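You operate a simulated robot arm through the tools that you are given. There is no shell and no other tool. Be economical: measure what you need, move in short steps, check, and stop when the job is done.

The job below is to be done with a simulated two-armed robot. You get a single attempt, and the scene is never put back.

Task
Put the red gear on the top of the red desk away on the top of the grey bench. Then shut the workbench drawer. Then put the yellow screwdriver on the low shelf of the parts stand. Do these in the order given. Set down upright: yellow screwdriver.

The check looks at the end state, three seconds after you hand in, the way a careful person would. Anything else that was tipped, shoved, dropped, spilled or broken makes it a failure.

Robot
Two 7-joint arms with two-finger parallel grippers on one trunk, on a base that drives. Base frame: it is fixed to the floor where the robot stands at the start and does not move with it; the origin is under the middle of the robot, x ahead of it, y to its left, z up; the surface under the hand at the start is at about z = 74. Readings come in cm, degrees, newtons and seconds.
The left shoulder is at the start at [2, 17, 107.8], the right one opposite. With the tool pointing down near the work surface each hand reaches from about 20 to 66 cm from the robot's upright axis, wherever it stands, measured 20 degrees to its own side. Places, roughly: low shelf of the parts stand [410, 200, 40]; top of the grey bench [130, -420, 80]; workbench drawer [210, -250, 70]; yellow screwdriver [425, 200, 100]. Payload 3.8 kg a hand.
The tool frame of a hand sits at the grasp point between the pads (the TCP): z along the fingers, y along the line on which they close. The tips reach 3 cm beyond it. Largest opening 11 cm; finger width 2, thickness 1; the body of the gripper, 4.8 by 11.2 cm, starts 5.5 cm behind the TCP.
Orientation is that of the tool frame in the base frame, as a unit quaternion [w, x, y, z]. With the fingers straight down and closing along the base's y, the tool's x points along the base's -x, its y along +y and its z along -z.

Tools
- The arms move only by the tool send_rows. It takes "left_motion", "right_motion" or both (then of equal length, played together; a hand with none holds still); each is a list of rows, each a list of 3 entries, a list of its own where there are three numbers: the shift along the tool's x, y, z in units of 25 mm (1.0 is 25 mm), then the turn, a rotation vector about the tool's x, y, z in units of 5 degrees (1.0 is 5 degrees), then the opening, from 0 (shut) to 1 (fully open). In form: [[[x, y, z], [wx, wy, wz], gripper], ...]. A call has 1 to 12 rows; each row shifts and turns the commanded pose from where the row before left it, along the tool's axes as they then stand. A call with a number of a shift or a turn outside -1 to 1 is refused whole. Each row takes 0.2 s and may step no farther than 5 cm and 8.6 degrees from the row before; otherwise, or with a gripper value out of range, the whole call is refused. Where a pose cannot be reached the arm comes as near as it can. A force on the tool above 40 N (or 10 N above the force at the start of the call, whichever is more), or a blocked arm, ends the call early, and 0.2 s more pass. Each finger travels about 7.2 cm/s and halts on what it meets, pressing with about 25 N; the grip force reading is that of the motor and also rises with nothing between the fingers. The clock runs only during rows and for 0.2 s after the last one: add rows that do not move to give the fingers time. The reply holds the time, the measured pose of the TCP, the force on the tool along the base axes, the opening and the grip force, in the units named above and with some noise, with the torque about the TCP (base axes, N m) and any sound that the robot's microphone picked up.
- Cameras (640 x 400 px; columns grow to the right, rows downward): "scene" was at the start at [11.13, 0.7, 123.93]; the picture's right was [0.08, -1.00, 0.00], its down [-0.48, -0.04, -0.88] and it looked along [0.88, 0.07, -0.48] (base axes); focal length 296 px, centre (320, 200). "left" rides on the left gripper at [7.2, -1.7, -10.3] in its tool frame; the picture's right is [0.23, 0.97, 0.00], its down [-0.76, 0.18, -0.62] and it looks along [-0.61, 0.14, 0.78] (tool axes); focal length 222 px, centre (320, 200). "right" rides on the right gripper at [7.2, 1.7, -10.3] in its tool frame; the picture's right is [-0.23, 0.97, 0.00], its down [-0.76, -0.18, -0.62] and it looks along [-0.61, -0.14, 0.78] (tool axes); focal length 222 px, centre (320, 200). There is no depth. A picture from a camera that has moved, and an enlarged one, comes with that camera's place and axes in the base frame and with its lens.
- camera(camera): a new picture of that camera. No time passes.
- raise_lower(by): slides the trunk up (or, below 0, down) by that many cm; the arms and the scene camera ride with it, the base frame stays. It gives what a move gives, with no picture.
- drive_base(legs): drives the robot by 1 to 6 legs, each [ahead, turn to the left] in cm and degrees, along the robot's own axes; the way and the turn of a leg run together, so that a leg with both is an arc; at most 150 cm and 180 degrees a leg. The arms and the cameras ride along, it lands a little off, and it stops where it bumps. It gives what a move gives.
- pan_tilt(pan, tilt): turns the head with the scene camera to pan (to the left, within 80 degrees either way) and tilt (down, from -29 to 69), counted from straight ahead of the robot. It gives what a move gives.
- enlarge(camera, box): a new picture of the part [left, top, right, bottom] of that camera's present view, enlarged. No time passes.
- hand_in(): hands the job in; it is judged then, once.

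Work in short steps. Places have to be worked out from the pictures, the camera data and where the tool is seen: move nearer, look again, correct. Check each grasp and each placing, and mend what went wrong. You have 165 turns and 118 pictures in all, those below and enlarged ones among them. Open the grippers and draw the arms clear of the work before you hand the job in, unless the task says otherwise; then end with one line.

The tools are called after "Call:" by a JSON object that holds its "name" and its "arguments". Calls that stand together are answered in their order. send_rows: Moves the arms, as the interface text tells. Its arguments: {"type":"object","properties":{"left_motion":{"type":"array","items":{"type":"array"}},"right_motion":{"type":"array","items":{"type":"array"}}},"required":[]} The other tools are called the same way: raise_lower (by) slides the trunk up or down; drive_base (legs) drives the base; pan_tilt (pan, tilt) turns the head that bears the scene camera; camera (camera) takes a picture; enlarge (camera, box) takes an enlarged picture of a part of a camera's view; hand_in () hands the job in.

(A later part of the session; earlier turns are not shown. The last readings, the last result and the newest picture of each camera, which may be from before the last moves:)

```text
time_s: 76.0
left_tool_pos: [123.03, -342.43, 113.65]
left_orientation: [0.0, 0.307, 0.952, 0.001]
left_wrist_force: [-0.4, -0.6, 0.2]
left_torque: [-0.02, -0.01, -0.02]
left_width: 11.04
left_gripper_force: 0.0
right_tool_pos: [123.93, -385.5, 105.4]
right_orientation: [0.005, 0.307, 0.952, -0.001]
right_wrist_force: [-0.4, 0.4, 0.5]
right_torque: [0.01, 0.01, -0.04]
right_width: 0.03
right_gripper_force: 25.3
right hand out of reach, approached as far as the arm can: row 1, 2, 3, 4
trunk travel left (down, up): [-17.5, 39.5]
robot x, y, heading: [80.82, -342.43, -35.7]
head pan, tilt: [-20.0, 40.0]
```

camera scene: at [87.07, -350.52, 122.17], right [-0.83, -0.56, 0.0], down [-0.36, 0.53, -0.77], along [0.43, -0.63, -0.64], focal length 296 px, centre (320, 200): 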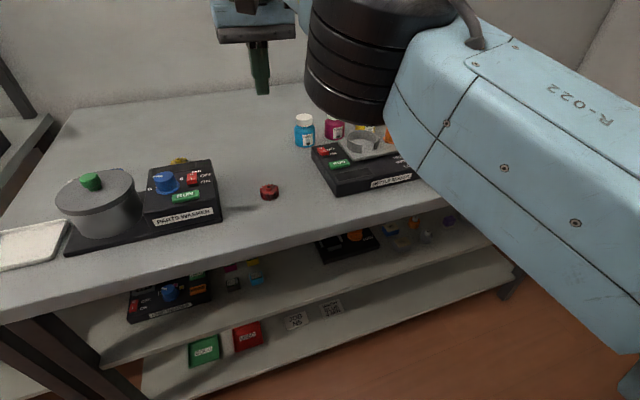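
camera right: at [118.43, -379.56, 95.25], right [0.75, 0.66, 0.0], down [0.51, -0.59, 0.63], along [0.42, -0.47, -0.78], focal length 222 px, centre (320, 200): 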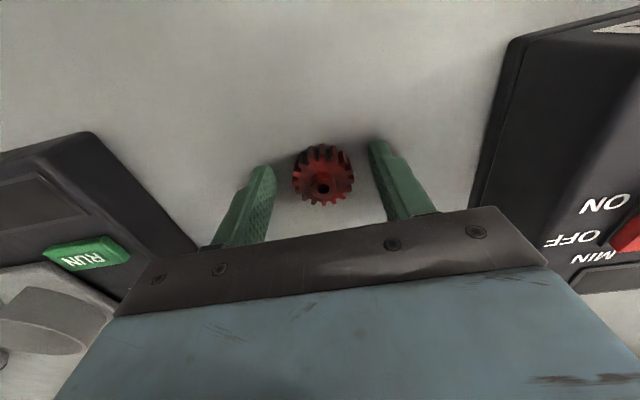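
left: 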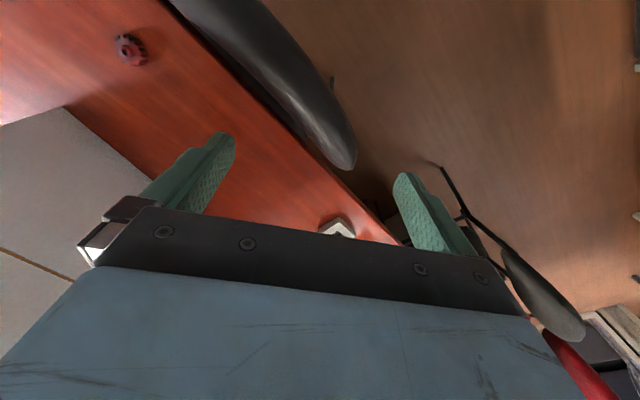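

Nearly converged. I lower a bit more to get back onto the path it came up by.

Call:
{"name": "send_rows", "arguments": {"right_motion": [[[-0.5, 0.2, 0.4], [0, 0, 0], 0], [[0, 0, 0.6], [0, 0, 0], 0], [[0, 0, 0.6], [0, 0, 0], 0], [[0, 0, 0.6], [0, 0, 0], 0], [[0, 0, 0], [0, 0, 0], 0]]}}

Call:
{"name": "camera", "arguments": {"camera": "scene"}}

```text
time_s: 77.2
left_tool_pos: [123.02, -342.51, 113.64]
left_orientation: [0.0, 0.307, 0.952, 0.001]
left_wrist_force: [0.1, -0.2, -0.8]
left_torque: [0.02, -0.01, 0.0]
left_width: 11.02
left_gripper_force: 0.1
right_tool_pos: [124.99, -386.06, 99.73]
right_orientation: [0.004, 0.307, 0.952, 0.0]
right_wrist_force: [0.1, 0.1, 0.4]
right_torque: [-0.02, 0.02, -0.01]
right_width: 0.0
right_gripper_force: 25.0
right hand out of reach, approached as far as the arm can: row 1, 3
trunk travel left (down, up): [-17.5, 39.5]
robot x, y, heading: [80.98, -341.96, -35.8]
head pan, tilt: [-20.0, 40.0]
```

```text
89 pictures are left
camera scene: at [87.07, -350.52, 122.17], right [-0.83, -0.56, 0.0], down [-0.36, 0.53, -0.77], along [0.43, -0.63, -0.64], focal length 296 px, centre (320, 200)
```

scene: 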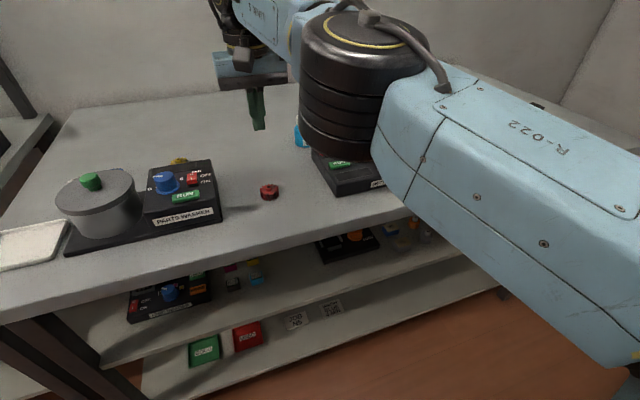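

Converged. Now I draw back in short steps at this height.

Call:
{"name": "send_rows", "arguments": {"right_motion": [[[0.5, -0.3, 0], [0, 0, 0], 0], [[0.5, -0.3, 0], [0, 0, 0], 0], [[0.5, -0.3, 0], [0, 0, 0], 0], [[0.5, -0.3, 0], [0, 0, 0], 0]]}}

```text
time_s: 78.2
left_tool_pos: [123.06, -342.56, 113.75]
left_orientation: [0.0, 0.307, 0.952, 0.001]
left_wrist_force: [-0.4, 0.3, 0.6]
left_torque: [-0.02, -0.02, 0.02]
left_width: 10.99
left_gripper_force: 0.1
right_tool_pos: [124.19, -387.51, 100.54]
right_orientation: [0.003, 0.308, 0.951, 0.0]
right_wrist_force: [0.4, -0.3, -0.1]
right_torque: [-0.02, -0.05, 0.02]
right_width: 0.02
right_gripper_force: 25.1
right hand out of reach, approached as far as the arm can: row 1, 2, 3, 4
trunk travel left (down, up): [-17.5, 39.5]
robot x, y, heading: [80.65, -342.05, -35.9]
head pan, tilt: [-20.0, 40.0]
```

The draw back is blocked still; a joint is at its limit. I try yawing the wrist, which may free it.

Call:
{"name": "send_rows", "arguments": {"right_motion": [[[0, 0, 0], [0, 0, 1], 0], [[0, 0, 0], [0, 0, 1], 0], [[0, 0, 0], [0, 0, 1], 0], [[0, 0, 0], [0, 0, 0], 0]]}}

```text
time_s: 79.2
left_tool_pos: [123.14, -342.59, 113.57]
left_orientation: [0.0, 0.308, 0.951, 0.0]
left_wrist_force: [-0.1, -0.2, 0.3]
left_torque: [0.0, 0.01, -0.01]
left_width: 10.99
left_gripper_force: 0.1
right_tool_pos: [124.15, -387.55, 100.51]
right_orientation: [0.004, 0.429, 0.903, 0.0]
right_wrist_force: [0.6, -1.6, 0.3]
right_torque: [0.03, 0.0, 0.02]
right_width: 0.01
right_gripper_force: 25.4
trunk travel left (down, up): [-17.5, 39.5]
robot x, y, heading: [80.95, -342.32, -35.7]
head pan, tilt: [-20.0, 40.0]
```

Call:
{"name": "send_rows", "arguments": {"right_motion": [[[0.5, -0.2, 0], [0, 0, 0], 0], [[0.5, -0.2, 0], [0, 0, 0], 0], [[0.5, -0.2, 0], [0, 0, 0], 0]]}}

Call:
{"name": "camera", "arguments": {"camera": "left"}}

```text
time_s: 80.0
left_tool_pos: [123.07, -342.53, 113.66]
left_orientation: [0.0, 0.308, 0.951, 0.0]
left_wrist_force: [0.2, -1.0, -0.5]
left_torque: [-0.02, 0.02, 0.05]
left_width: 11.0
left_gripper_force: 0.1
right_tool_pos: [124.16, -387.59, 100.5]
right_orientation: [0.004, 0.429, 0.903, -0.001]
right_wrist_force: [0.8, 0.6, -0.5]
right_torque: [0.02, 0.0, 0.02]
right_width: 0.0
right_gripper_force: 24.9
right hand out of reach, approached as far as the arm can: row 1, 2, 3
trunk travel left (down, up): [-17.5, 39.5]
robot x, y, heading: [80.51, -342.6, -35.7]
head pan, tilt: [-20.0, 40.0]
```

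```text
88 pictures are left
camera left: at [116.14, -339.6, 124.04], right [0.39, 0.92, 0.0], down [0.72, -0.3, 0.62], along [0.57, -0.24, -0.78], focal length 222 px, centre (320, 200)
```

left: 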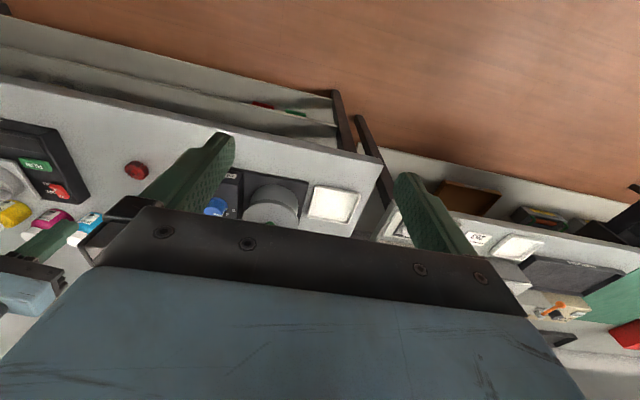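

Still blocked backward. I try sideways to the right, which should open the elbow outward; the fingertips at z≈97 clear the bottles.

Call:
{"name": "send_rows", "arguments": {"right_motion": [[[-0.3, -0.9, 0], [0, 0, 0], 0], [[-0.3, -0.9, 0], [0, 0, 0], 0], [[-0.3, -0.9, 0], [0, 0, 0], 0], [[-0.3, -0.9, 0], [0, 0, 0], 0]]}}

Call:
{"name": "camera", "arguments": {"camera": "scene"}}

```text
time_s: 81.0
left_tool_pos: [122.95, -342.5, 113.59]
left_orientation: [-0.002, 0.307, 0.952, 0.0]
left_wrist_force: [-0.3, 0.1, -0.4]
left_torque: [0.04, 0.01, 0.0]
left_width: 11.0
left_gripper_force: 0.1
right_tool_pos: [119.62, -395.85, 100.68]
right_orientation: [0.003, 0.428, 0.904, 0.0]
right_wrist_force: [-0.2, 0.0, -0.3]
right_torque: [0.02, 0.02, 0.03]
right_width: 0.02
right_gripper_force: 24.9
right hand out of reach, approached as far as the arm can: row 2
trunk travel left (down, up): [-17.5, 39.5]
robot x, y, heading: [80.38, -342.39, -35.8]
head pan, tilt: [-20.0, 40.0]
```

```text
87 pictures are left
camera scene: at [87.06, -350.55, 122.17], right [-0.83, -0.56, 0.0], down [-0.36, 0.53, -0.77], along [0.43, -0.63, -0.64], focal length 296 px, centre (320, 200)
```

scene: 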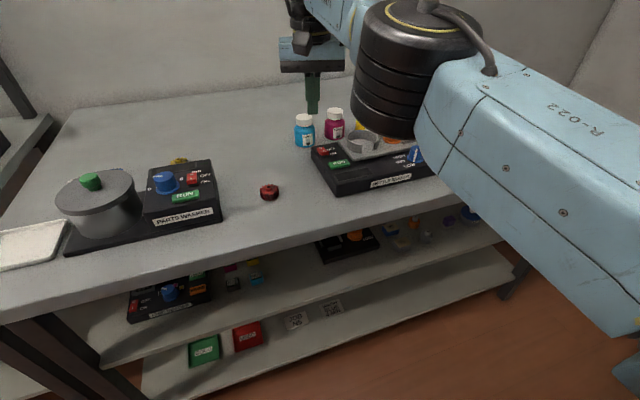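

It moves freely sideways. I go a further 9 cm to the right, slowly drawing back.

Call:
{"name": "send_rows", "arguments": {"right_motion": [[[-0.2, -0.9, 0], [0, 0, 0], 0], [[-0.2, -0.9, 0], [0, 0, 0], 0], [[-0.2, -0.9, 0], [0, 0, 0], 0], [[0, -0.9, 0], [0, 0, 0], 0], [[0.3, -0.6, 0], [0, 0, 0], 0], [[0.4, -0.4, 0], [0, 0, 0], 0], [[0.6, -0.2, 0], [0, 0, 0], 0]]}}

Call:
{"name": "camera", "arguments": {"camera": "scene"}}

```text
time_s: 82.6
left_tool_pos: [123.02, -342.46, 113.59]
left_orientation: [0.0, 0.307, 0.952, 0.0]
left_wrist_force: [0.7, -0.2, -0.1]
left_torque: [-0.02, 0.02, 0.0]
left_width: 11.0
left_gripper_force: 0.1
right_tool_pos: [112.54, -404.69, 101.09]
right_orientation: [0.004, 0.429, 0.903, 0.001]
right_wrist_force: [0.8, 0.5, -0.2]
right_torque: [0.02, 0.0, 0.0]
right_width: 0.0
right_gripper_force: 25.4
right hand out of reach, approached as far as the arm can: row 1, 4, 5, 6, 7
trunk travel left (down, up): [-17.5, 39.5]
robot x, y, heading: [80.62, -342.01, -36.0]
head pan, tilt: [-20.0, 40.0]
```

```text
86 pictures are left
camera scene: at [87.11, -350.49, 122.17], right [-0.83, -0.56, 0.0], down [-0.36, 0.53, -0.77], along [0.43, -0.63, -0.64], focal length 296 px, centre (320, 200)
```

scene: 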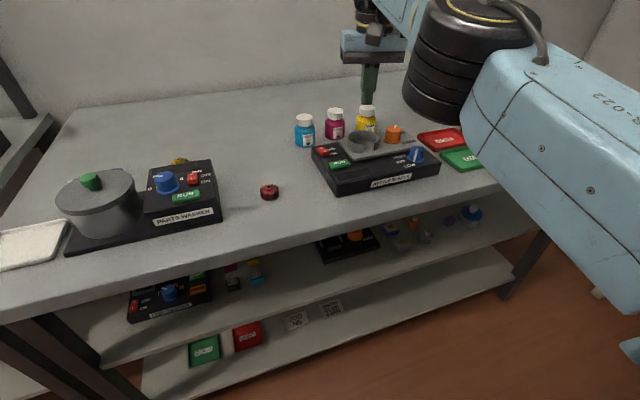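

The arm seems stretched near straight, so pulling along it does little. I raise the trunk 25 cm, so that I can lower the hand relative to the shoulder in free air and bend the elbow.

Call:
{"name": "raise_lower", "arguments": {"by": 25}}

Call:
{"name": "send_rows", "arguments": {"right_motion": [[[0, 0, 0.8], [0, 0, 0], 0], [[0, 0, 0.8], [0, 0, 0], 0], [[0, 0, 0.8], [0, 0, 0], 0], [[0, 0, 0.8], [0, 0, 0], 0], [[0, 0, 0.8], [0, 0, 0], 0], [[0, 0, 0.8], [0, 0, 0], 0], [[0, 0, 0.8], [0, 0, 0], 0], [[0, 0, 0.8], [0, 0, 0], 0], [[0, 0, 0], [0, 0, 0], 0]]}}

Call:
{"name": "camera", "arguments": {"camera": "scene"}}

```text
time_s: 85.2
left_tool_pos: [122.95, -342.41, 138.69]
left_orientation: [0.0, 0.307, 0.952, 0.0]
left_wrist_force: [0.0, -0.2, -0.3]
left_torque: [-0.02, 0.01, -0.03]
left_width: 11.0
left_gripper_force: 0.0
right_tool_pos: [112.7, -404.75, 126.06]
right_orientation: [0.005, 0.429, 0.903, 0.0]
right_wrist_force: [0.0, -0.1, 0.0]
right_torque: [-0.02, -0.01, 0.02]
right_width: 0.0
right_gripper_force: 25.0
trunk travel left (down, up): [-42.5, 14.5]
robot x, y, heading: [80.45, -342.34, -36.0]
head pan, tilt: [-20.0, 40.0]
```

```text
time_s: 87.2
left_tool_pos: [123.09, -342.55, 138.79]
left_orientation: [0.0, 0.307, 0.952, 0.0]
left_wrist_force: [0.7, 0.3, 0.1]
left_torque: [0.02, 0.0, -0.03]
left_width: 11.01
left_gripper_force: 0.0
right_tool_pos: [113.43, -405.62, 113.82]
right_orientation: [0.004, 0.429, 0.903, 0.0]
right_wrist_force: [0.4, -0.2, 0.0]
right_torque: [-0.01, -0.01, -0.01]
right_width: 0.0
right_gripper_force: 25.0
right hand out of reach, approached as far as the arm can: row 1, 2, 3, 5
trunk travel left (down, up): [-42.5, 14.5]
robot x, y, heading: [80.61, -342.35, -35.8]
head pan, tilt: [-20.0, 40.0]
```

```text
85 pictures are left
camera scene: at [87.07, -350.5, 147.18], right [-0.83, -0.56, 0.0], down [-0.36, 0.53, -0.77], along [0.43, -0.63, -0.64], focal length 296 px, centre (320, 200)
```

scene: 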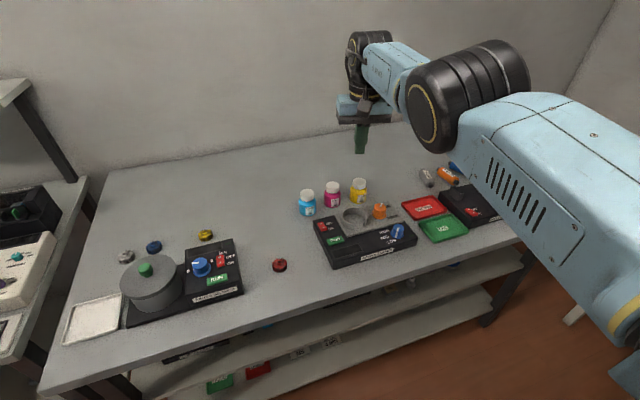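

The last rows were reached without complaint. I lower 10 cm more while drawing back.

Call:
{"name": "send_rows", "arguments": {"right_motion": [[[0, 0, 0.8], [0, 0, 0], 0], [[0, 0, 0.8], [0, 0, 0], 0], [[0, 0, 0.8], [0, 0, 0], 0], [[0, 0, 0.8], [0, 0, 0], 0], [[0.3, 0, 0.3], [0, 0, 0], 0], [[0.5, 0, 0], [0, 0, 0], 0], [[0.5, 0, 0], [0, 0, 0], 0], [[0.5, 0, 0], [0, 0, 0], 0]]}}

Call:
{"name": "camera", "arguments": {"camera": "scene"}}

```text
time_s: 89.0
left_tool_pos: [122.97, -342.47, 138.56]
left_orientation: [-0.001, 0.308, 0.952, -0.001]
left_wrist_force: [-0.1, -0.7, -0.7]
left_torque: [0.03, -0.01, -0.05]
left_width: 10.98
left_gripper_force: 0.1
right_tool_pos: [110.31, -401.96, 104.98]
right_orientation: [0.003, 0.429, 0.903, 0.001]
right_wrist_force: [-0.4, 0.5, -0.2]
right_torque: [0.0, 0.01, 0.03]
right_width: 0.0
right_gripper_force: 25.0
trunk travel left (down, up): [-42.5, 14.5]
robot x, y, heading: [80.46, -342.33, -35.7]
head pan, tilt: [-20.0, 40.0]
```

```text
84 pictures are left
camera scene: at [87.02, -350.54, 147.18], right [-0.83, -0.56, 0.0], down [-0.36, 0.53, -0.77], along [0.43, -0.63, -0.64], focal length 296 px, centre (320, 200)
```

scene: 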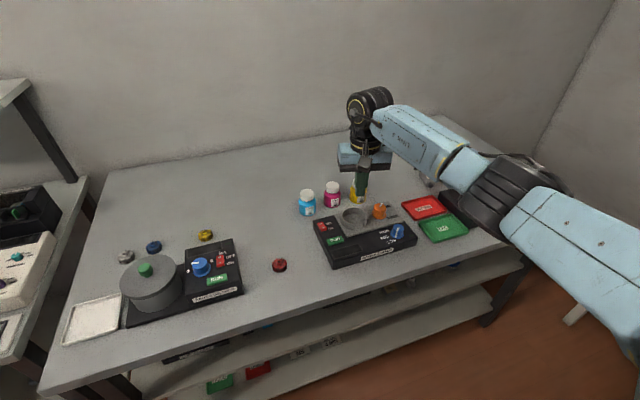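

The elbow bends properly again. I draw the hand back to the tucked position and undo the yaw.

Call:
{"name": "send_rows", "arguments": {"right_motion": [[[0.9, 0.14, 0], [0, 0, 0], 0], [[0.9, 0.14, 0], [0, 0, 0], 0], [[0.9, 0.14, 0], [0, 0, 0], 0], [[0.9, 0.14, 0], [0, 0, 0], 0], [[0.9, 0.14, 0], [0, 0, 0], 0], [[0.9, 0.14, 0], [0, 0, 0], 0], [[0.9, 0.14, 0], [0, 0, 0], 0], [[0.9, 0.14, 0], [0, 0, 0], 0], [[0.9, 0.14, 0], [0, 0, 0], 0], [[0.9, 0.14, 0], [0, 0, -1], 0], [[0.9, 0.14, 0], [0, 0, -1], 0], [[0, 0, 0], [0, 0, -1], 0]]}}

Call:
{"name": "camera", "arguments": {"camera": "scene"}}

```text
time_s: 91.6
left_tool_pos: [123.08, -342.51, 138.68]
left_orientation: [-0.001, 0.307, 0.952, 0.001]
left_wrist_force: [-0.3, -0.1, 0.2]
left_torque: [0.03, -0.01, 0.05]
left_width: 10.98
left_gripper_force: 0.2
right_tool_pos: [97.74, -380.41, 104.93]
right_orientation: [0.003, 0.306, 0.952, 0.0]
right_wrist_force: [-0.8, 0.8, 1.3]
right_torque: [0.0, -0.03, 0.0]
right_width: 0.02
right_gripper_force: 24.9
trunk travel left (down, up): [-42.5, 14.5]
robot x, y, heading: [80.75, -342.01, -35.8]
head pan, tilt: [-20.0, 40.0]
```

```text
83 pictures are left
camera scene: at [87.11, -350.54, 147.17], right [-0.83, -0.56, 0.0], down [-0.36, 0.53, -0.77], along [0.43, -0.63, -0.64], focal length 296 px, centre (320, 200)
```

scene: 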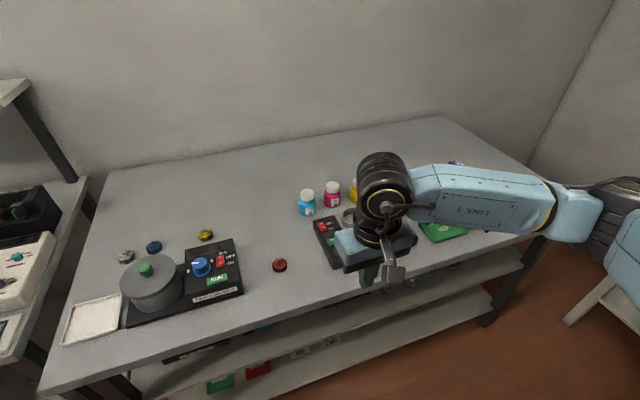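

The right arm is tucked. Next the drawer: I'll use the left hand, standing at u≈-87 facing the workbench. I turn left, drive along the aisle and turn to face it.

Call:
{"name": "drive_base", "arguments": {"legs": [[0, 89], [138, 0], [0, -90]]}}

Call:
{"name": "pan_tilt", "arguments": {"pan": 10, "tilt": 45}}

Call:
{"name": "camera", "arguments": {"camera": "scene"}}

```text
time_s: 106.2
left_tool_pos: [205.82, -230.24, 138.64]
left_orientation: [0.0, 0.31, 0.951, 0.001]
left_wrist_force: [-0.3, 0.1, 0.2]
left_torque: [-0.02, 0.03, 0.02]
left_width: 11.01
left_gripper_force: 0.0
right_tool_pos: [180.38, -267.94, 104.89]
right_orientation: [0.004, 0.311, 0.951, -0.001]
right_wrist_force: [-0.4, 0.8, 0.5]
right_torque: [-0.02, -0.02, -0.01]
right_width: 0.04
right_gripper_force: 24.8
trunk travel left (down, up): [-42.5, 14.5]
robot x, y, heading: [163.74, -229.54, -36.1]
head pan, tilt: [-20.0, 40.0]
```

```text
time_s: 107.1
left_tool_pos: [205.98, -230.29, 138.73]
left_orientation: [0.0, 0.31, 0.951, 0.0]
left_wrist_force: [0.4, 0.4, 0.0]
left_torque: [-0.01, -0.03, 0.0]
left_width: 11.0
left_gripper_force: 0.0
right_tool_pos: [180.42, -267.95, 104.85]
right_orientation: [0.003, 0.309, 0.951, -0.001]
right_wrist_force: [0.7, 0.2, 0.2]
right_torque: [-0.01, -0.01, 0.02]
right_width: 0.0
right_gripper_force: 24.7
trunk travel left (down, up): [-42.5, 14.5]
robot x, y, heading: [163.62, -229.51, -36.1]
head pan, tilt: [10.0, 45.0]
```

```text
82 pictures are left
camera scene: at [172.47, -234.61, 146.45], right [-0.44, -0.9, 0.0], down [-0.63, 0.31, -0.71], along [0.64, -0.31, -0.71], focal length 296 px, centre (320, 200)
```

scene: 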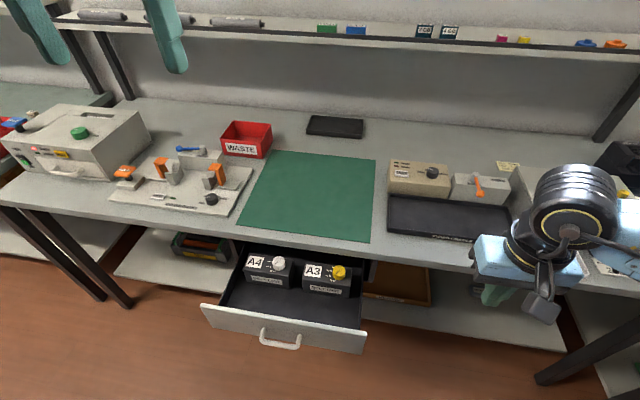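

The open drawer's handle is at about [202, -238.5, 71], face v≈308; shut it should be near v≈328. I'll push the handle with the left fingers closed and pointing down. First I raise the right hand, and set the left in front of the handle, still high.

Call:
{"name": "send_rows", "arguments": {"right_motion": [[[0, 0, -1], [0, 0, 0], 0], [[0, 0, -1], [0, 0, 0], 0], [[0, 0, -1], [0, 0, 0], 0], [[0, 0, -1], [0, 0, 0], 0], [[0, 0, -1], [0, 0, 0], 0], [[0, 0, -1], [0, 0, 0], 0], [[0, 0, -1], [0, 0, 0], 0], [[0, 0, -1], [0, 0, 0], 0], [[0, 0, -1], [0, 0, 0], 0], [[0, 0, -1], [0, 0, 0], 0]], "left_motion": [[[0.26, -0.35, 0], [0, 0, 0], 0], [[0.26, -0.35, 0], [0, 0, 0], 0], [[0.26, -0.35, 0], [0, 0, 0], 0], [[0.26, -0.35, 0], [0, 0, 0], 0], [[0.26, -0.35, 0], [0, 0, 0], 0], [[0.26, -0.35, 0], [0, 0, 0], 0], [[0.26, -0.35, 0], [0, 0, 0], 0], [[0.26, -0.35, 0], [0, 0, 0], 0], [[0.26, -0.35, 0], [0, 0, 0], 0], [[0.26, -0.35, 0], [0, 0, 0], 0]]}}

Call:
{"name": "raise_lower", "arguments": {"by": -25}}

Call:
{"name": "camera", "arguments": {"camera": "scene"}}

Call:
{"name": "camera", "arguments": {"camera": "left"}}

```text
time_s: 109.3
left_tool_pos: [195.35, -233.56, 138.71]
left_orientation: [0.0, 0.31, 0.951, -0.001]
left_wrist_force: [0.1, 0.2, -0.1]
left_torque: [-0.03, 0.04, -0.02]
left_width: 0.01
left_gripper_force: 24.9
right_tool_pos: [180.2, -267.95, 130.0]
right_orientation: [0.004, 0.31, 0.951, 0.0]
right_wrist_force: [-0.5, -0.5, -0.3]
right_torque: [0.03, 0.01, 0.0]
right_width: 0.0
right_gripper_force: 25.6
trunk travel left (down, up): [-42.5, 14.5]
robot x, y, heading: [163.85, -229.86, -36.1]
head pan, tilt: [10.0, 45.0]
```

```text
time_s: 111.9
left_tool_pos: [195.42, -233.52, 113.69]
left_orientation: [0.0, 0.31, 0.951, 0.0]
left_wrist_force: [1.4, 0.1, -1.0]
left_torque: [-0.01, 0.01, 0.01]
left_width: 0.0
left_gripper_force: 24.6
right_tool_pos: [180.14, -267.98, 104.9]
right_orientation: [0.003, 0.309, 0.951, 0.0]
right_wrist_force: [0.5, -0.7, 0.2]
right_torque: [-0.04, 0.01, 0.0]
right_width: 0.0
right_gripper_force: 24.7
trunk travel left (down, up): [-17.5, 39.5]
robot x, y, heading: [163.81, -229.92, -36.3]
head pan, tilt: [10.0, 45.0]
```

```text
81 pictures are left
camera scene: at [172.47, -234.59, 121.46], right [-0.44, -0.9, 0.0], down [-0.64, 0.31, -0.71], along [0.64, -0.31, -0.71], focal length 296 px, centre (320, 200)
```

scene: 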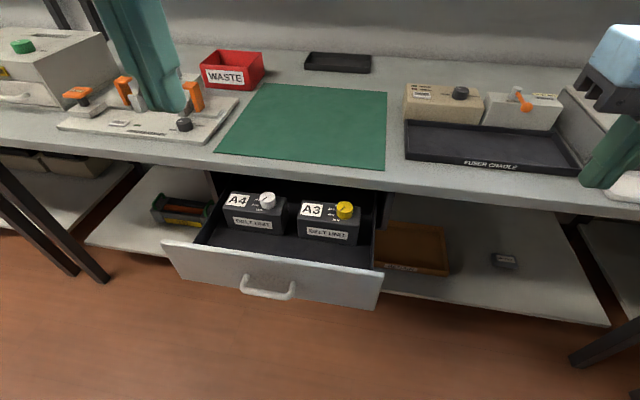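

```text
80 pictures are left
camera left: at [188.59, -230.57, 124.04], right [0.39, 0.92, 0.0], down [0.72, -0.3, 0.62], along [0.57, -0.24, -0.78], focal length 222 px, centre (320, 200)
```

left: 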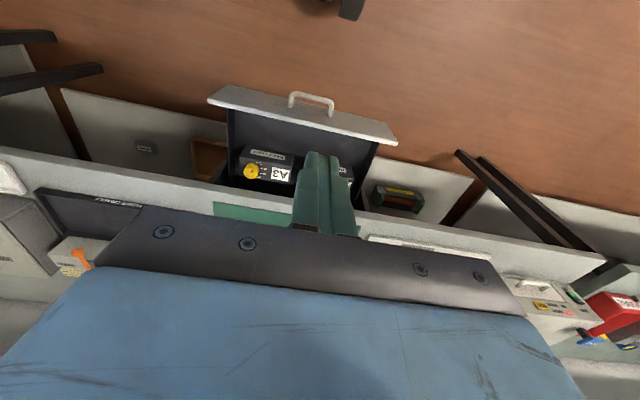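

Triangulating gives the handle at about [202.5, -238.3, 67] (v≈304.5). The left hand is 8 cm in front of it; I lower to TCP z≈68.

Call:
{"name": "send_rows", "arguments": {"left_motion": [[[0, 0, 1], [0, 0, 0], 0], [[0, 0, 1], [0, 0, 0], 0], [[0, 0, 1], [0, 0, 0], 0], [[0, 0, 1], [0, 0, 0], 0], [[0, 0, 1], [0, 0, 0], 0], [[0, 0, 1], [0, 0, 0], 0], [[0, 0, 1], [0, 0, 0], 0], [[0, 0, 1], [0, 0, 0], 0], [[0, 0, 1], [0, 0, 0], 0], [[0, 0, 1], [0, 0, 0], 0]]}}

Call:
{"name": "send_rows", "arguments": {"left_motion": [[[0, 0, 1], [0, 0, 0], 0], [[0, 0, 1], [0, 0, 0], 0], [[0, 0, 1], [0, 0, 0], 0], [[0, 0, 1], [0, 0, 0], 0], [[0, 0, 1], [0, 0, 0], 0], [[0, 0, 1], [0, 0, 0], 0], [[0, 0, 1], [0, 0, 0], 0], [[0, 0, 1], [0, 0, 0], 0], [[0, 0, 0], [0, 0, 0], 0]]}}

Call:
{"name": "camera", "arguments": {"camera": "left"}}

Call:
{"name": "camera", "arguments": {"camera": "scene"}}

```text
time_s: 114.1
left_tool_pos: [195.46, -233.64, 88.64]
left_orientation: [0.0, 0.31, 0.951, 0.0]
left_wrist_force: [-1.7, -1.1, 0.3]
left_torque: [0.0, 0.0, -0.02]
left_width: 0.02
left_gripper_force: 25.0
right_tool_pos: [180.22, -267.91, 104.86]
right_orientation: [0.004, 0.31, 0.951, 0.0]
right_wrist_force: [-0.5, -0.9, -0.2]
right_torque: [-0.02, 0.04, 0.01]
right_width: 0.0
right_gripper_force: 24.8
trunk travel left (down, up): [-17.5, 39.5]
robot x, y, heading: [163.72, -229.81, -36.3]
head pan, tilt: [10.0, 45.0]
```

```text
time_s: 116.1
left_tool_pos: [195.24, -233.44, 68.67]
left_orientation: [0.001, 0.31, 0.951, 0.0]
left_wrist_force: [0.1, -0.1, -1.5]
left_torque: [0.01, 0.01, 0.0]
left_width: 0.01
left_gripper_force: 25.4
right_tool_pos: [180.15, -267.89, 104.89]
right_orientation: [0.003, 0.31, 0.951, 0.0]
right_wrist_force: [-0.8, -0.6, 0.2]
right_torque: [0.01, 0.02, -0.05]
right_width: 0.0
right_gripper_force: 24.5
trunk travel left (down, up): [-17.5, 39.5]
robot x, y, heading: [164.03, -229.73, -35.8]
head pan, tilt: [10.0, 45.0]
```

```text
79 pictures are left
camera left: at [188.48, -230.6, 78.99], right [0.39, 0.92, 0.0], down [0.72, -0.3, 0.62], along [0.57, -0.24, -0.78], focal length 222 px, centre (320, 200)
```

left: 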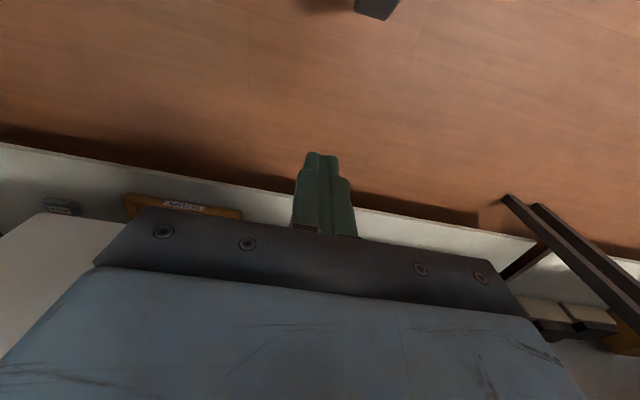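

```text
78 pictures are left
camera scene: at [172.47, -234.6, 121.45], right [-0.44, -0.9, 0.0], down [-0.64, 0.31, -0.71], along [0.64, -0.31, -0.71], focal length 296 px, centre (320, 200)
```

scene: 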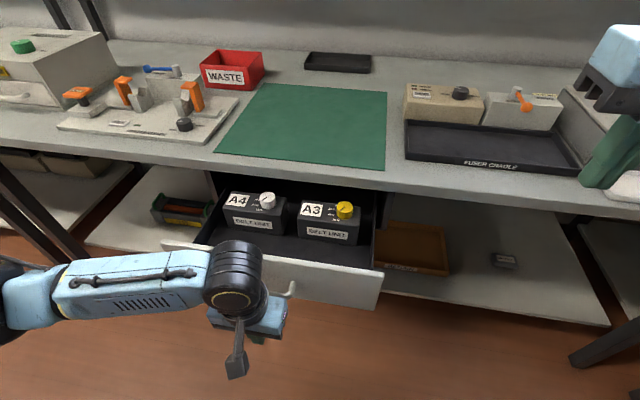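

In place in front of the handle. I tilt the hand 20° so the fingertips lead, then start pushing slowly forward.

Call:
{"name": "send_rows", "arguments": {"left_motion": [[[0, 0, 0], [0, -1, 0], 0], [[0, 0, 0], [0, -1, 0], 0], [[0, 0, 0], [0, -1, 0], 0], [[0, 0, 0], [0, -1, 0], 0], [[-0.47, 0, 0.17], [0, 0, 0], 0], [[-0.47, 0, 0.17], [0, 0, 0], 0], [[-0.38, 0, 0.14], [0, 0, 0], 0], [[-0.38, 0, 0.14], [0, 0, 0], 0], [[-0.38, 0, 0.14], [0, 0, 0], 0], [[-0.38, 0, 0.14], [0, 0, 0], 0]]}}

Call:
{"name": "camera", "arguments": {"camera": "scene"}}

```text
time_s: 118.3
left_tool_pos: [200.79, -237.48, 68.66]
left_orientation: [0.165, 0.304, 0.937, -0.054]
left_wrist_force: [-0.1, 1.0, 0.3]
left_torque: [0.03, -0.02, 0.02]
left_width: 0.02
left_gripper_force: 24.9
right_tool_pos: [180.22, -268.09, 104.72]
right_orientation: [0.004, 0.31, 0.951, 0.0]
right_wrist_force: [-0.3, 0.1, 0.0]
right_torque: [-0.02, 0.02, -0.01]
right_width: 0.0
right_gripper_force: 25.0
trunk travel left (down, up): [-17.5, 39.5]
robot x, y, heading: [163.48, -229.44, -36.1]
head pan, tilt: [10.0, 45.0]
```

```text
77 pictures are left
camera scene: at [172.47, -234.6, 121.45], right [-0.44, -0.9, 0.0], down [-0.64, 0.31, -0.71], along [0.64, -0.31, -0.71], focal length 296 px, centre (320, 200)
```

scene: 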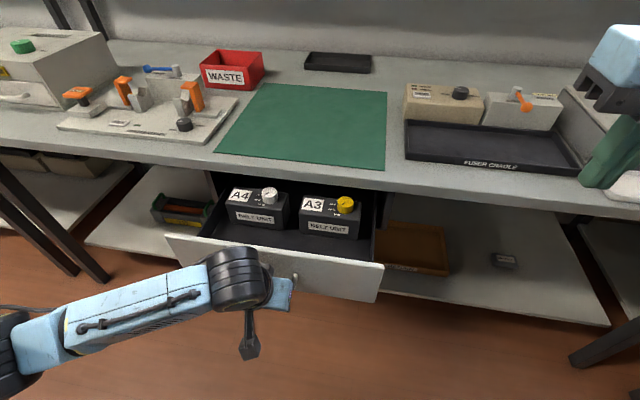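

The drawer has begun to move. I go on pushing.

Call:
{"name": "send_rows", "arguments": {"left_motion": [[[-0.38, 0, 0.14], [0, 0, 0], 0], [[-0.38, 0, 0.14], [0, 0, 0], 0], [[-0.38, 0, 0.14], [0, 0, 0], 0], [[-0.38, 0, 0.14], [0, 0, 0], 0], [[-0.38, 0, 0.14], [0, 0, 0], 0], [[-0.38, 0, 0.14], [0, 0, 0], 0], [[-0.38, 0, 0.14], [0, 0, 0], 0], [[-0.38, 0, 0.14], [0, 0, 0], 0], [[-0.38, 0, 0.14], [0, 0, 0], 0], [[-0.38, 0, 0.14], [0, 0, 0], 0]]}}

Call:
{"name": "camera", "arguments": {"camera": "scene"}}

```text
time_s: 120.5
left_tool_pos: [209.04, -243.34, 68.62]
left_orientation: [0.166, 0.304, 0.937, -0.054]
left_wrist_force: [-0.2, -0.1, -0.4]
left_torque: [0.04, 0.0, 0.0]
left_width: 0.0
left_gripper_force: 24.6
right_tool_pos: [180.24, -267.94, 104.77]
right_orientation: [0.004, 0.309, 0.951, 0.0]
right_wrist_force: [-0.1, 0.6, 0.0]
right_torque: [0.01, -0.01, 0.0]
right_width: 0.0
right_gripper_force: 25.2
trunk travel left (down, up): [-17.5, 39.5]
robot x, y, heading: [163.85, -229.86, -36.2]
head pan, tilt: [10.0, 45.0]
```

```text
76 pictures are left
camera scene: at [172.47, -234.61, 121.45], right [-0.44, -0.9, 0.0], down [-0.64, 0.31, -0.71], along [0.64, -0.31, -0.71], focal length 296 px, centre (320, 200)
```

scene: 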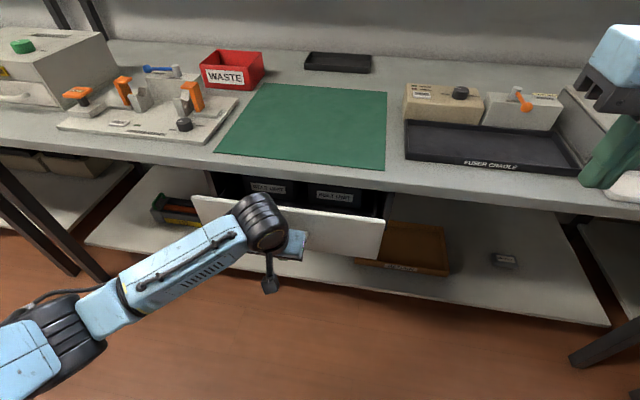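

Going smoothly, TCP v≈313. I continue.

Call:
{"name": "send_rows", "arguments": {"left_motion": [[[-0.38, 0, 0.14], [0, 0, 0], 0], [[-0.38, 0, 0.14], [0, 0, 0], 0], [[-0.38, 0, 0.14], [0, 0, 0], 0], [[-0.38, 0, 0.14], [0, 0, 0], 0], [[-0.38, 0, 0.14], [0, 0, 0], 0], [[-0.28, 0, 0.1], [0, 0, 0], 0], [[-0.28, 0, 0.1], [0, 0, 0], 0], [[-0.28, 0, 0.1], [0, 0, 0], 0], [[-0.28, 0, 0.1], [0, 0, 0], 0]]}}

Call:
{"name": "camera", "arguments": {"camera": "scene"}}

```text
time_s: 122.5
left_tool_pos: [215.45, -248.07, 68.63]
left_orientation: [0.165, 0.306, 0.936, -0.054]
left_wrist_force: [-0.7, 0.2, 0.6]
left_torque: [-0.04, 0.02, 0.0]
left_width: 0.02
left_gripper_force: 24.5
right_tool_pos: [180.08, -267.87, 104.83]
right_orientation: [0.004, 0.31, 0.951, 0.0]
right_wrist_force: [-0.1, 0.5, 0.0]
right_torque: [-0.05, -0.01, 0.03]
right_width: 0.0
right_gripper_force: 25.4
trunk travel left (down, up): [-17.5, 39.5]
robot x, y, heading: [163.43, -229.98, -36.2]
head pan, tilt: [10.0, 45.0]
```

```text
75 pictures are left
camera scene: at [172.48, -234.6, 121.45], right [-0.44, -0.9, 0.0], down [-0.64, 0.31, -0.71], along [0.64, -0.31, -0.71], focal length 296 px, centre (320, 200)
```

scene: 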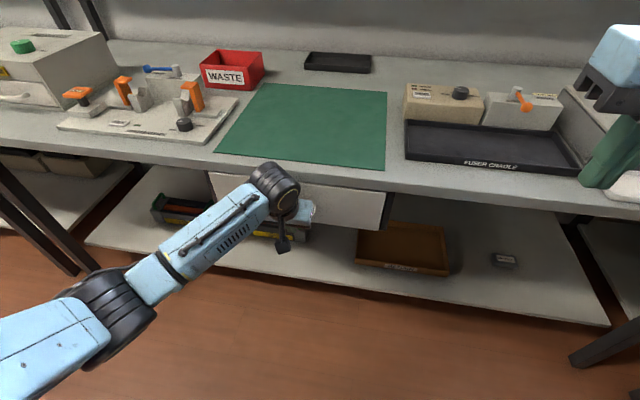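

Almost shut. I push on in small steps until it resists.

Call:
{"name": "send_rows", "arguments": {"left_motion": [[[-0.2, 0, 0.07], [0, 0, 0], 0], [[-0.2, 0, 0.07], [0, 0, 0], 0], [[-0.2, 0, 0.07], [0, 0, 0], 0], [[-0.2, 0, 0.07], [0, 0, 0], 0], [[-0.2, 0, 0.07], [0, 0, 0], 0], [[-0.2, 0, 0.07], [0, 0, 0], 0]]}}

Call:
{"name": "enlarge", "arguments": {"camera": "scene", "box": [180, 120, 440, 280]}}

```text
time_s: 123.2
left_tool_pos: [215.8, -248.32, 68.03]
left_orientation: [0.157, 0.306, 0.938, -0.05]
left_wrist_force: [-9.2, 4.5, -2.3]
left_torque: [-0.2, -0.33, 0.15]
left_width: 0.03
left_gripper_force: 25.7
right_tool_pos: [180.2, -267.88, 104.82]
right_orientation: [0.002, 0.309, 0.951, 0.0]
right_wrist_force: [0.2, -0.2, 0.3]
right_torque: [-0.01, 0.0, 0.0]
right_width: 0.0
right_gripper_force: 24.7
trunk travel left (down, up): [-17.5, 39.5]
robot x, y, heading: [163.44, -229.73, -36.1]
head pan, tilt: [10.0, 45.0]
stopped in row 3 (left hand): the force on the tool passed its limit at 47 N (the readings are from after the stop); the commanded pose is now the measured one
```

```text
2.46 times, centred on (310, 200) of scene
camera zoom: at [172.42, -234.55, 121.44], right [-0.44, -0.9, 0.0], down [-0.64, 0.31, -0.71], along [0.64, -0.31, -0.71], focal length 729 px, centre (345, 200)
```

zoom: 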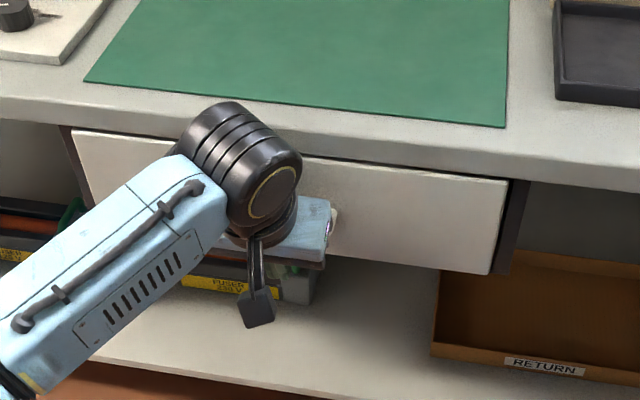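

The push met resistance at the expected place. I back off to inspect the drawer.

Call:
{"name": "send_rows", "arguments": {"left_motion": [[[0.47, 0, -0.17], [0, 0, 0], 0], [[0.94, 0, -0.34], [0, 0, 0], 0], [[0.94, 0, -0.34], [0, 0, 0], 0], [[0.94, 0, -0.34], [0, 0, 0], 0], [[0.94, 0, -0.34], [0, 0, 0], 0], [[0, 0, 0], [0, 1, 0], 0], [[0, 0, 0], [0, 1, 0], 0], [[0, 0, 0], [0, 1, 0], 0], [[0, 0, 0], [0, 1, 0], 0]]}}

Call:
{"name": "camera", "arguments": {"camera": "left"}}

Call:
{"name": "enlarge", "arguments": {"camera": "scene", "box": [180, 120, 440, 280]}}

```text
time_s: 125.2
left_tool_pos: [206.82, -241.78, 68.38]
left_orientation: [-0.007, 0.31, 0.951, 0.003]
left_wrist_force: [-0.6, 0.8, 0.2]
left_torque: [0.0, -0.03, -0.02]
left_width: 0.0
left_gripper_force: 24.8
right_tool_pos: [180.21, -267.92, 104.87]
right_orientation: [0.003, 0.31, 0.951, 0.0]
right_wrist_force: [-0.6, 0.3, 0.6]
right_torque: [0.05, 0.02, 0.01]
right_width: 0.02
right_gripper_force: 25.6
trunk travel left (down, up): [-17.5, 39.5]
robot x, y, heading: [163.53, -229.77, -36.0]
head pan, tilt: [10.0, 45.0]
```

```text
73 pictures are left
camera left: at [200.1, -239.01, 78.88], right [0.39, 0.92, 0.01], down [0.73, -0.31, 0.61], along [0.56, -0.23, -0.79], focal length 222 px, centre (320, 200)
```

left: 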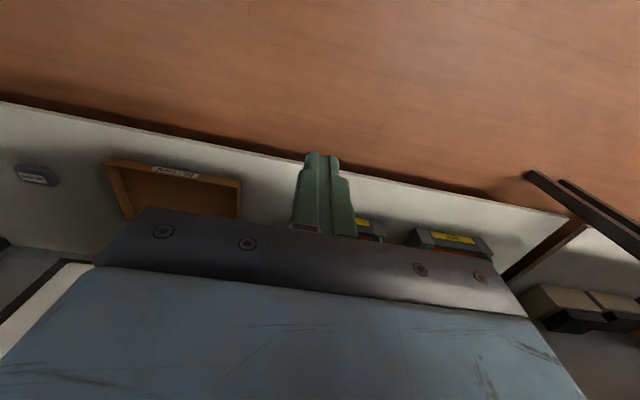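

```text
2.46 times, centred on (310, 200) of scene
camera zoom: at [172.43, -234.56, 121.44], right [-0.44, -0.9, 0.0], down [-0.64, 0.31, -0.71], along [0.64, -0.31, -0.71], focal length 729 px, centre (345, 200)
```

zoom: 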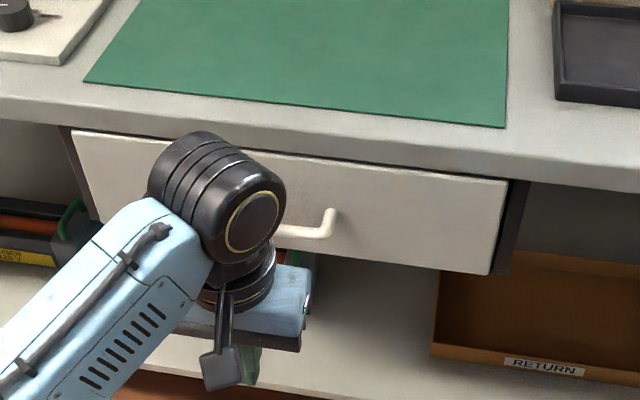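

The drawer face looks flush in its housing. I lift and tuck the left hand, then look once more squarely.

Call:
{"name": "send_rows", "arguments": {"left_motion": [[[1, 0, 0], [0, 0, 0], 0], [[1, 0, 0], [0, 0, 0], 0], [[1, 0, 0], [0, 0, 0], 0], [[1, 0, 0], [0, 0, 0], 0], [[0, 0, -1], [0, 0, 0], 0], [[0, 0, -1], [0, 0, 0], 0], [[0, 0, -1], [0, 0, 0], 0], [[0, 0, -1], [0, 0, 0], 0], [[0, 0, -1], [0, 0, 0], 0], [[0, 0, -1], [0, 0, 0], 0], [[0, 0, -1], [0, 0, 0], 0], [[0, 0, -1], [0, 0, 0], 0]]}}

Call:
{"name": "send_rows", "arguments": {"left_motion": [[[0, 0.4, -1], [0, 0, 0], 0], [[0, 0.4, -1], [0, 0, 0], 0], [[0, 0.4, -1], [0, 0, 0], 0], [[0, 0.4, -1], [0, 0, 0], 0], [[0, 0.4, -1], [0, 0, 0], 0], [[0, 0.4, -1], [0, 0, 0], 0], [[0, 0.4, -1], [0, 0, 0], 0], [[0, 0.4, -1], [0, 0, 0], 0], [[0, 0.4, -1], [0, 0, 0], 0], [[0, 0, -1], [0, 0, 0], 0]]}}

Call:
{"name": "enlarge", "arguments": {"camera": "scene", "box": [180, 120, 440, 280]}}

```text
time_s: 127.8
left_tool_pos: [198.8, -236.2, 88.49]
left_orientation: [-0.007, 0.31, 0.951, 0.004]
left_wrist_force: [-0.2, -0.7, -0.5]
left_torque: [0.03, 0.01, 0.0]
left_width: 0.0
left_gripper_force: 25.4
right_tool_pos: [180.25, -267.92, 104.92]
right_orientation: [0.003, 0.309, 0.951, 0.0]
right_wrist_force: [0.1, 0.3, 0.0]
right_torque: [-0.03, -0.02, 0.0]
right_width: 0.0
right_gripper_force: 25.4
trunk travel left (down, up): [-17.5, 39.5]
robot x, y, heading: [163.97, -229.46, -36.1]
head pan, tilt: [10.0, 45.0]
```

```text
time_s: 130.0
left_tool_pos: [204.48, -229.15, 113.61]
left_orientation: [-0.007, 0.311, 0.95, 0.003]
left_wrist_force: [-0.1, 0.4, 0.2]
left_torque: [0.0, 0.01, 0.01]
left_width: 0.0
left_gripper_force: 24.8
right_tool_pos: [180.21, -267.99, 104.91]
right_orientation: [0.003, 0.309, 0.951, -0.001]
right_wrist_force: [-0.9, 0.0, -0.7]
right_torque: [0.01, 0.02, 0.0]
right_width: 0.0
right_gripper_force: 24.8
trunk travel left (down, up): [-17.5, 39.5]
robot x, y, heading: [163.59, -229.47, -36.0]
head pan, tilt: [10.0, 45.0]
```

```text
2.46 times, centred on (310, 200) of scene
camera zoom: at [172.39, -234.56, 121.45], right [-0.44, -0.9, 0.0], down [-0.64, 0.31, -0.71], along [0.64, -0.31, -0.71], focal length 729 px, centre (345, 200)
```

zoom: 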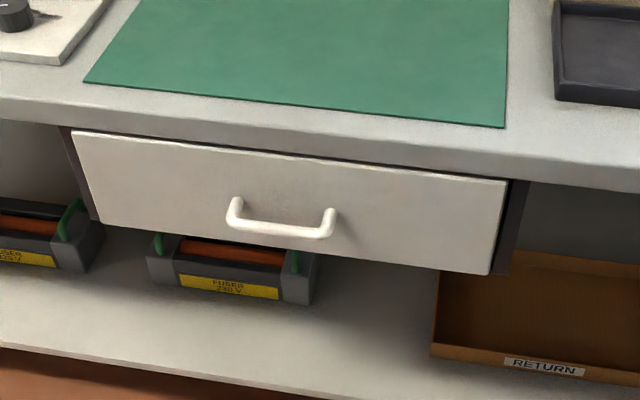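

The handle moved in by about 22 cm and the face is flush: the drawer is shut. Now I turn left to look along the aisle toward the parts stand.

Call:
{"name": "drive_base", "arguments": {"legs": [[0, 89.2]]}}

Call:
{"name": "pan_tilt", "arguments": {"pan": 0, "tilt": 18}}

Call:
{"name": "camera", "arguments": {"camera": "scene"}}

```text
time_s: 134.2
left_tool_pos: [163.14, -188.66, 113.51]
left_orientation: [-0.006, -0.45, 0.893, -0.003]
left_wrist_force: [0.7, 0.2, -0.1]
left_torque: [0.03, 0.06, 0.0]
left_width: 0.0
left_gripper_force: 24.9
right_tool_pos: [201.75, -213.28, 104.91]
right_orientation: [0.003, -0.45, 0.893, 0.002]
right_wrist_force: [0.0, 0.0, 1.4]
right_torque: [-0.01, -0.02, 0.0]
right_width: 0.01
right_gripper_force: 24.4
trunk travel left (down, up): [-17.5, 39.5]
robot x, y, heading: [163.52, -229.78, 53.6]
head pan, tilt: [10.0, 45.0]
```

```text
time_s: 135.1
left_tool_pos: [163.18, -188.72, 113.6]
left_orientation: [-0.007, -0.449, 0.893, -0.002]
left_wrist_force: [0.4, 0.4, 0.7]
left_torque: [0.0, -0.01, -0.03]
left_width: 0.01
left_gripper_force: 24.6
right_tool_pos: [201.75, -213.16, 104.95]
right_orientation: [0.003, -0.45, 0.893, 0.002]
right_wrist_force: [0.3, -0.4, 0.6]
right_torque: [0.0, -0.02, 0.0]
right_width: 0.0
right_gripper_force: 24.8
trunk travel left (down, up): [-17.5, 39.5]
robot x, y, heading: [163.36, -229.8, 53.6]
head pan, tilt: [0.0, 18.0]
```

```text
70 pictures are left
camera scene: at [170.21, -220.55, 125.63], right [0.8, -0.59, 0.0], down [-0.18, -0.25, -0.95], along [0.56, 0.76, -0.31], focal length 296 px, centre (320, 200)
```

scene: 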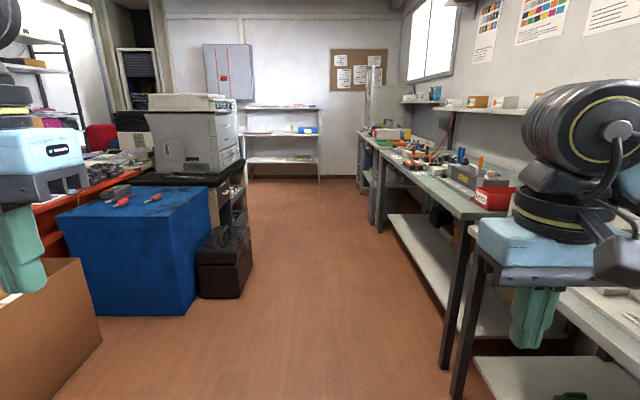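

The parts stand is the white shelving at the aisle's end, front near u≈395, between v≈135 and 261. The aisle at v≈268 is clear, so I drive 290 cm along it and look again.

Call:
{"name": "drive_base", "arguments": {"legs": [[145, 0], [145, 0]]}}

Call:
{"name": "camera", "arguments": {"camera": "scene"}}

```text
time_s: 149.1
left_tool_pos: [337.01, 44.49, 113.46]
left_orientation: [-0.007, -0.445, 0.896, -0.002]
left_wrist_force: [0.5, 0.2, 0.2]
left_torque: [-0.01, 0.03, 0.02]
left_width: 0.0
left_gripper_force: 24.9
right_tool_pos: [375.41, 19.32, 104.93]
right_orientation: [0.002, -0.445, 0.895, 0.003]
right_wrist_force: [0.6, 0.2, -0.4]
right_torque: [-0.01, -0.01, 0.01]
right_width: 0.02
right_gripper_force: 24.9
trunk travel left (down, up): [-17.5, 39.5]
robot x, y, heading: [337.01, 3.2, 52.9]
head pan, tilt: [0.0, 18.0]
```

```text
69 pictures are left
camera scene: at [343.77, 12.48, 125.64], right [0.8, -0.6, 0.0], down [-0.19, -0.25, -0.95], along [0.57, 0.76, -0.31], focal length 296 px, centre (320, 200)
```

scene: 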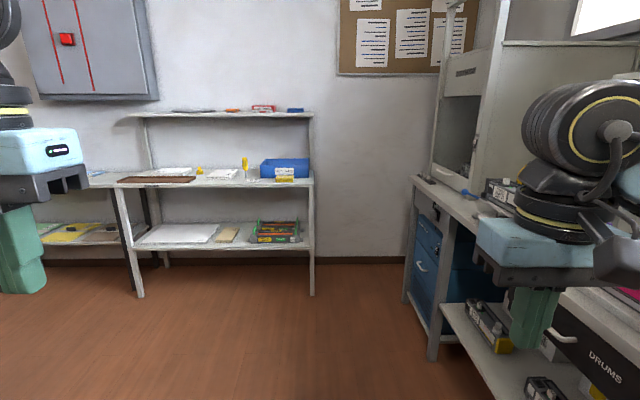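

Call:
{"name": "enlarge", "arguments": {"camera": "scene", "box": [110, 90, 330, 260]}}

```text
2.35 times, centred on (220, 175) of scene
camera zoom: at [343.77, 12.48, 125.64], right [0.8, -0.6, 0.0], down [-0.19, -0.25, -0.95], along [0.57, 0.76, -0.31], focal length 697 px, centre (555, 259)
```

zoom: 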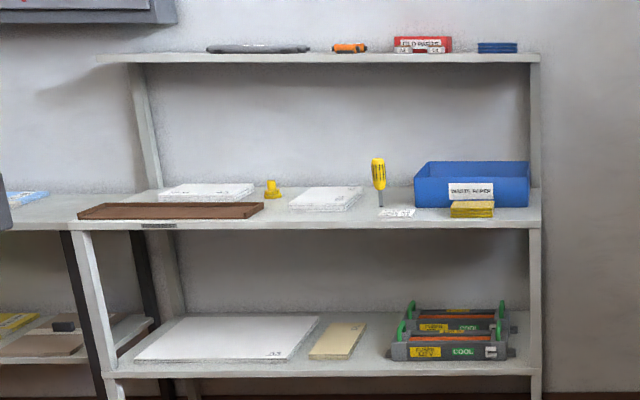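

The yellow screwdriver stands upright on the middle shelf (z≈81), about [416, 188]; the low shelf is at z≈39 with a gap between the tan board and the fuser at nearly the same lateral place. I drive nearer, shifted so the left hand lines up, and look.

Call:
{"name": "drive_base", "arguments": {"legs": [[0, 13], [100, 0], [0, -12.8]]}}

Call:
{"name": "pan_tilt", "arguments": {"pan": 5, "tilt": 30}}

Call:
{"name": "camera", "arguments": {"camera": "scene"}}

```text
time_s: 155.9
left_tool_pos: [378.46, 135.99, 113.63]
left_orientation: [-0.007, -0.443, 0.896, -0.002]
left_wrist_force: [0.2, -1.9, -0.5]
left_torque: [0.0, 0.01, 0.0]
left_width: 0.0
left_gripper_force: 25.5
right_tool_pos: [416.71, 110.81, 104.84]
right_orientation: [0.002, -0.444, 0.896, 0.002]
right_wrist_force: [0.2, 0.8, 0.0]
right_torque: [0.02, -0.02, -0.03]
right_width: 0.03
right_gripper_force: 24.6
trunk travel left (down, up): [-17.5, 39.5]
robot x, y, heading: [378.25, 94.98, 52.8]
head pan, tilt: [0.0, 18.0]
```

```text
time_s: 156.7
left_tool_pos: [378.36, 136.06, 113.5]
left_orientation: [-0.006, -0.442, 0.897, -0.003]
left_wrist_force: [-0.1, 0.3, 0.8]
left_torque: [0.02, 0.01, 0.03]
left_width: 0.0
left_gripper_force: 24.8
right_tool_pos: [416.69, 110.8, 104.86]
right_orientation: [0.003, -0.443, 0.896, 0.003]
right_wrist_force: [-0.1, -0.7, -0.1]
right_torque: [0.02, -0.01, -0.01]
right_width: 0.0
right_gripper_force: 25.2
trunk travel left (down, up): [-17.5, 39.5]
robot x, y, heading: [378.12, 94.83, 52.8]
head pan, tilt: [5.0, 30.0]
```

```text
67 pictures are left
camera scene: at [384.2, 104.18, 123.71], right [0.85, -0.53, 0.0], down [-0.27, -0.42, -0.87], along [0.46, 0.73, -0.5], focal length 296 px, centre (320, 200)
```

scene: 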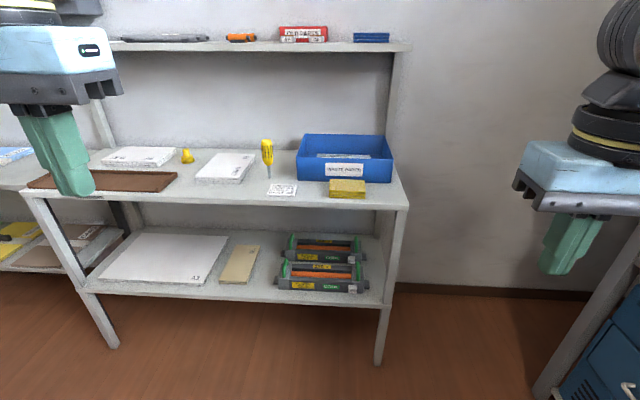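

Call:
{"name": "enlarge", "arguments": {"camera": "scene", "box": [200, 120, 400, 245]}}

Call:
{"name": "enlarge", "arguments": {"camera": "scene", "box": [80, 200, 400, 400]}}

```text
3.20 times, centred on (300, 182) of scene
camera zoom: at [384.2, 104.18, 123.71], right [0.85, -0.53, 0.0], down [-0.27, -0.42, -0.87], along [0.46, 0.73, -0.5], focal length 948 px, centre (384, 256)
```

zoom: 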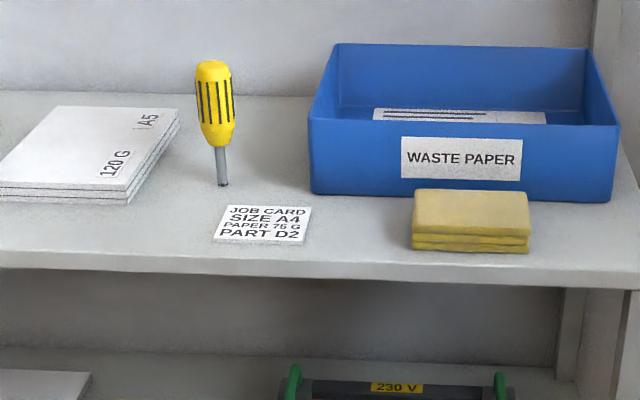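

```text
2.00 times, centred on (240, 300) of scene
camera zoom: at [384.2, 104.18, 123.71], right [0.85, -0.53, 0.0], down [-0.27, -0.42, -0.87], along [0.46, 0.73, -0.5], focal length 592 px, centre (480, 0)
```

zoom: 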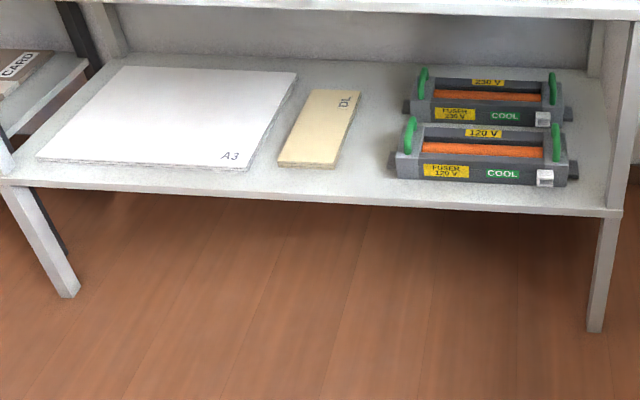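

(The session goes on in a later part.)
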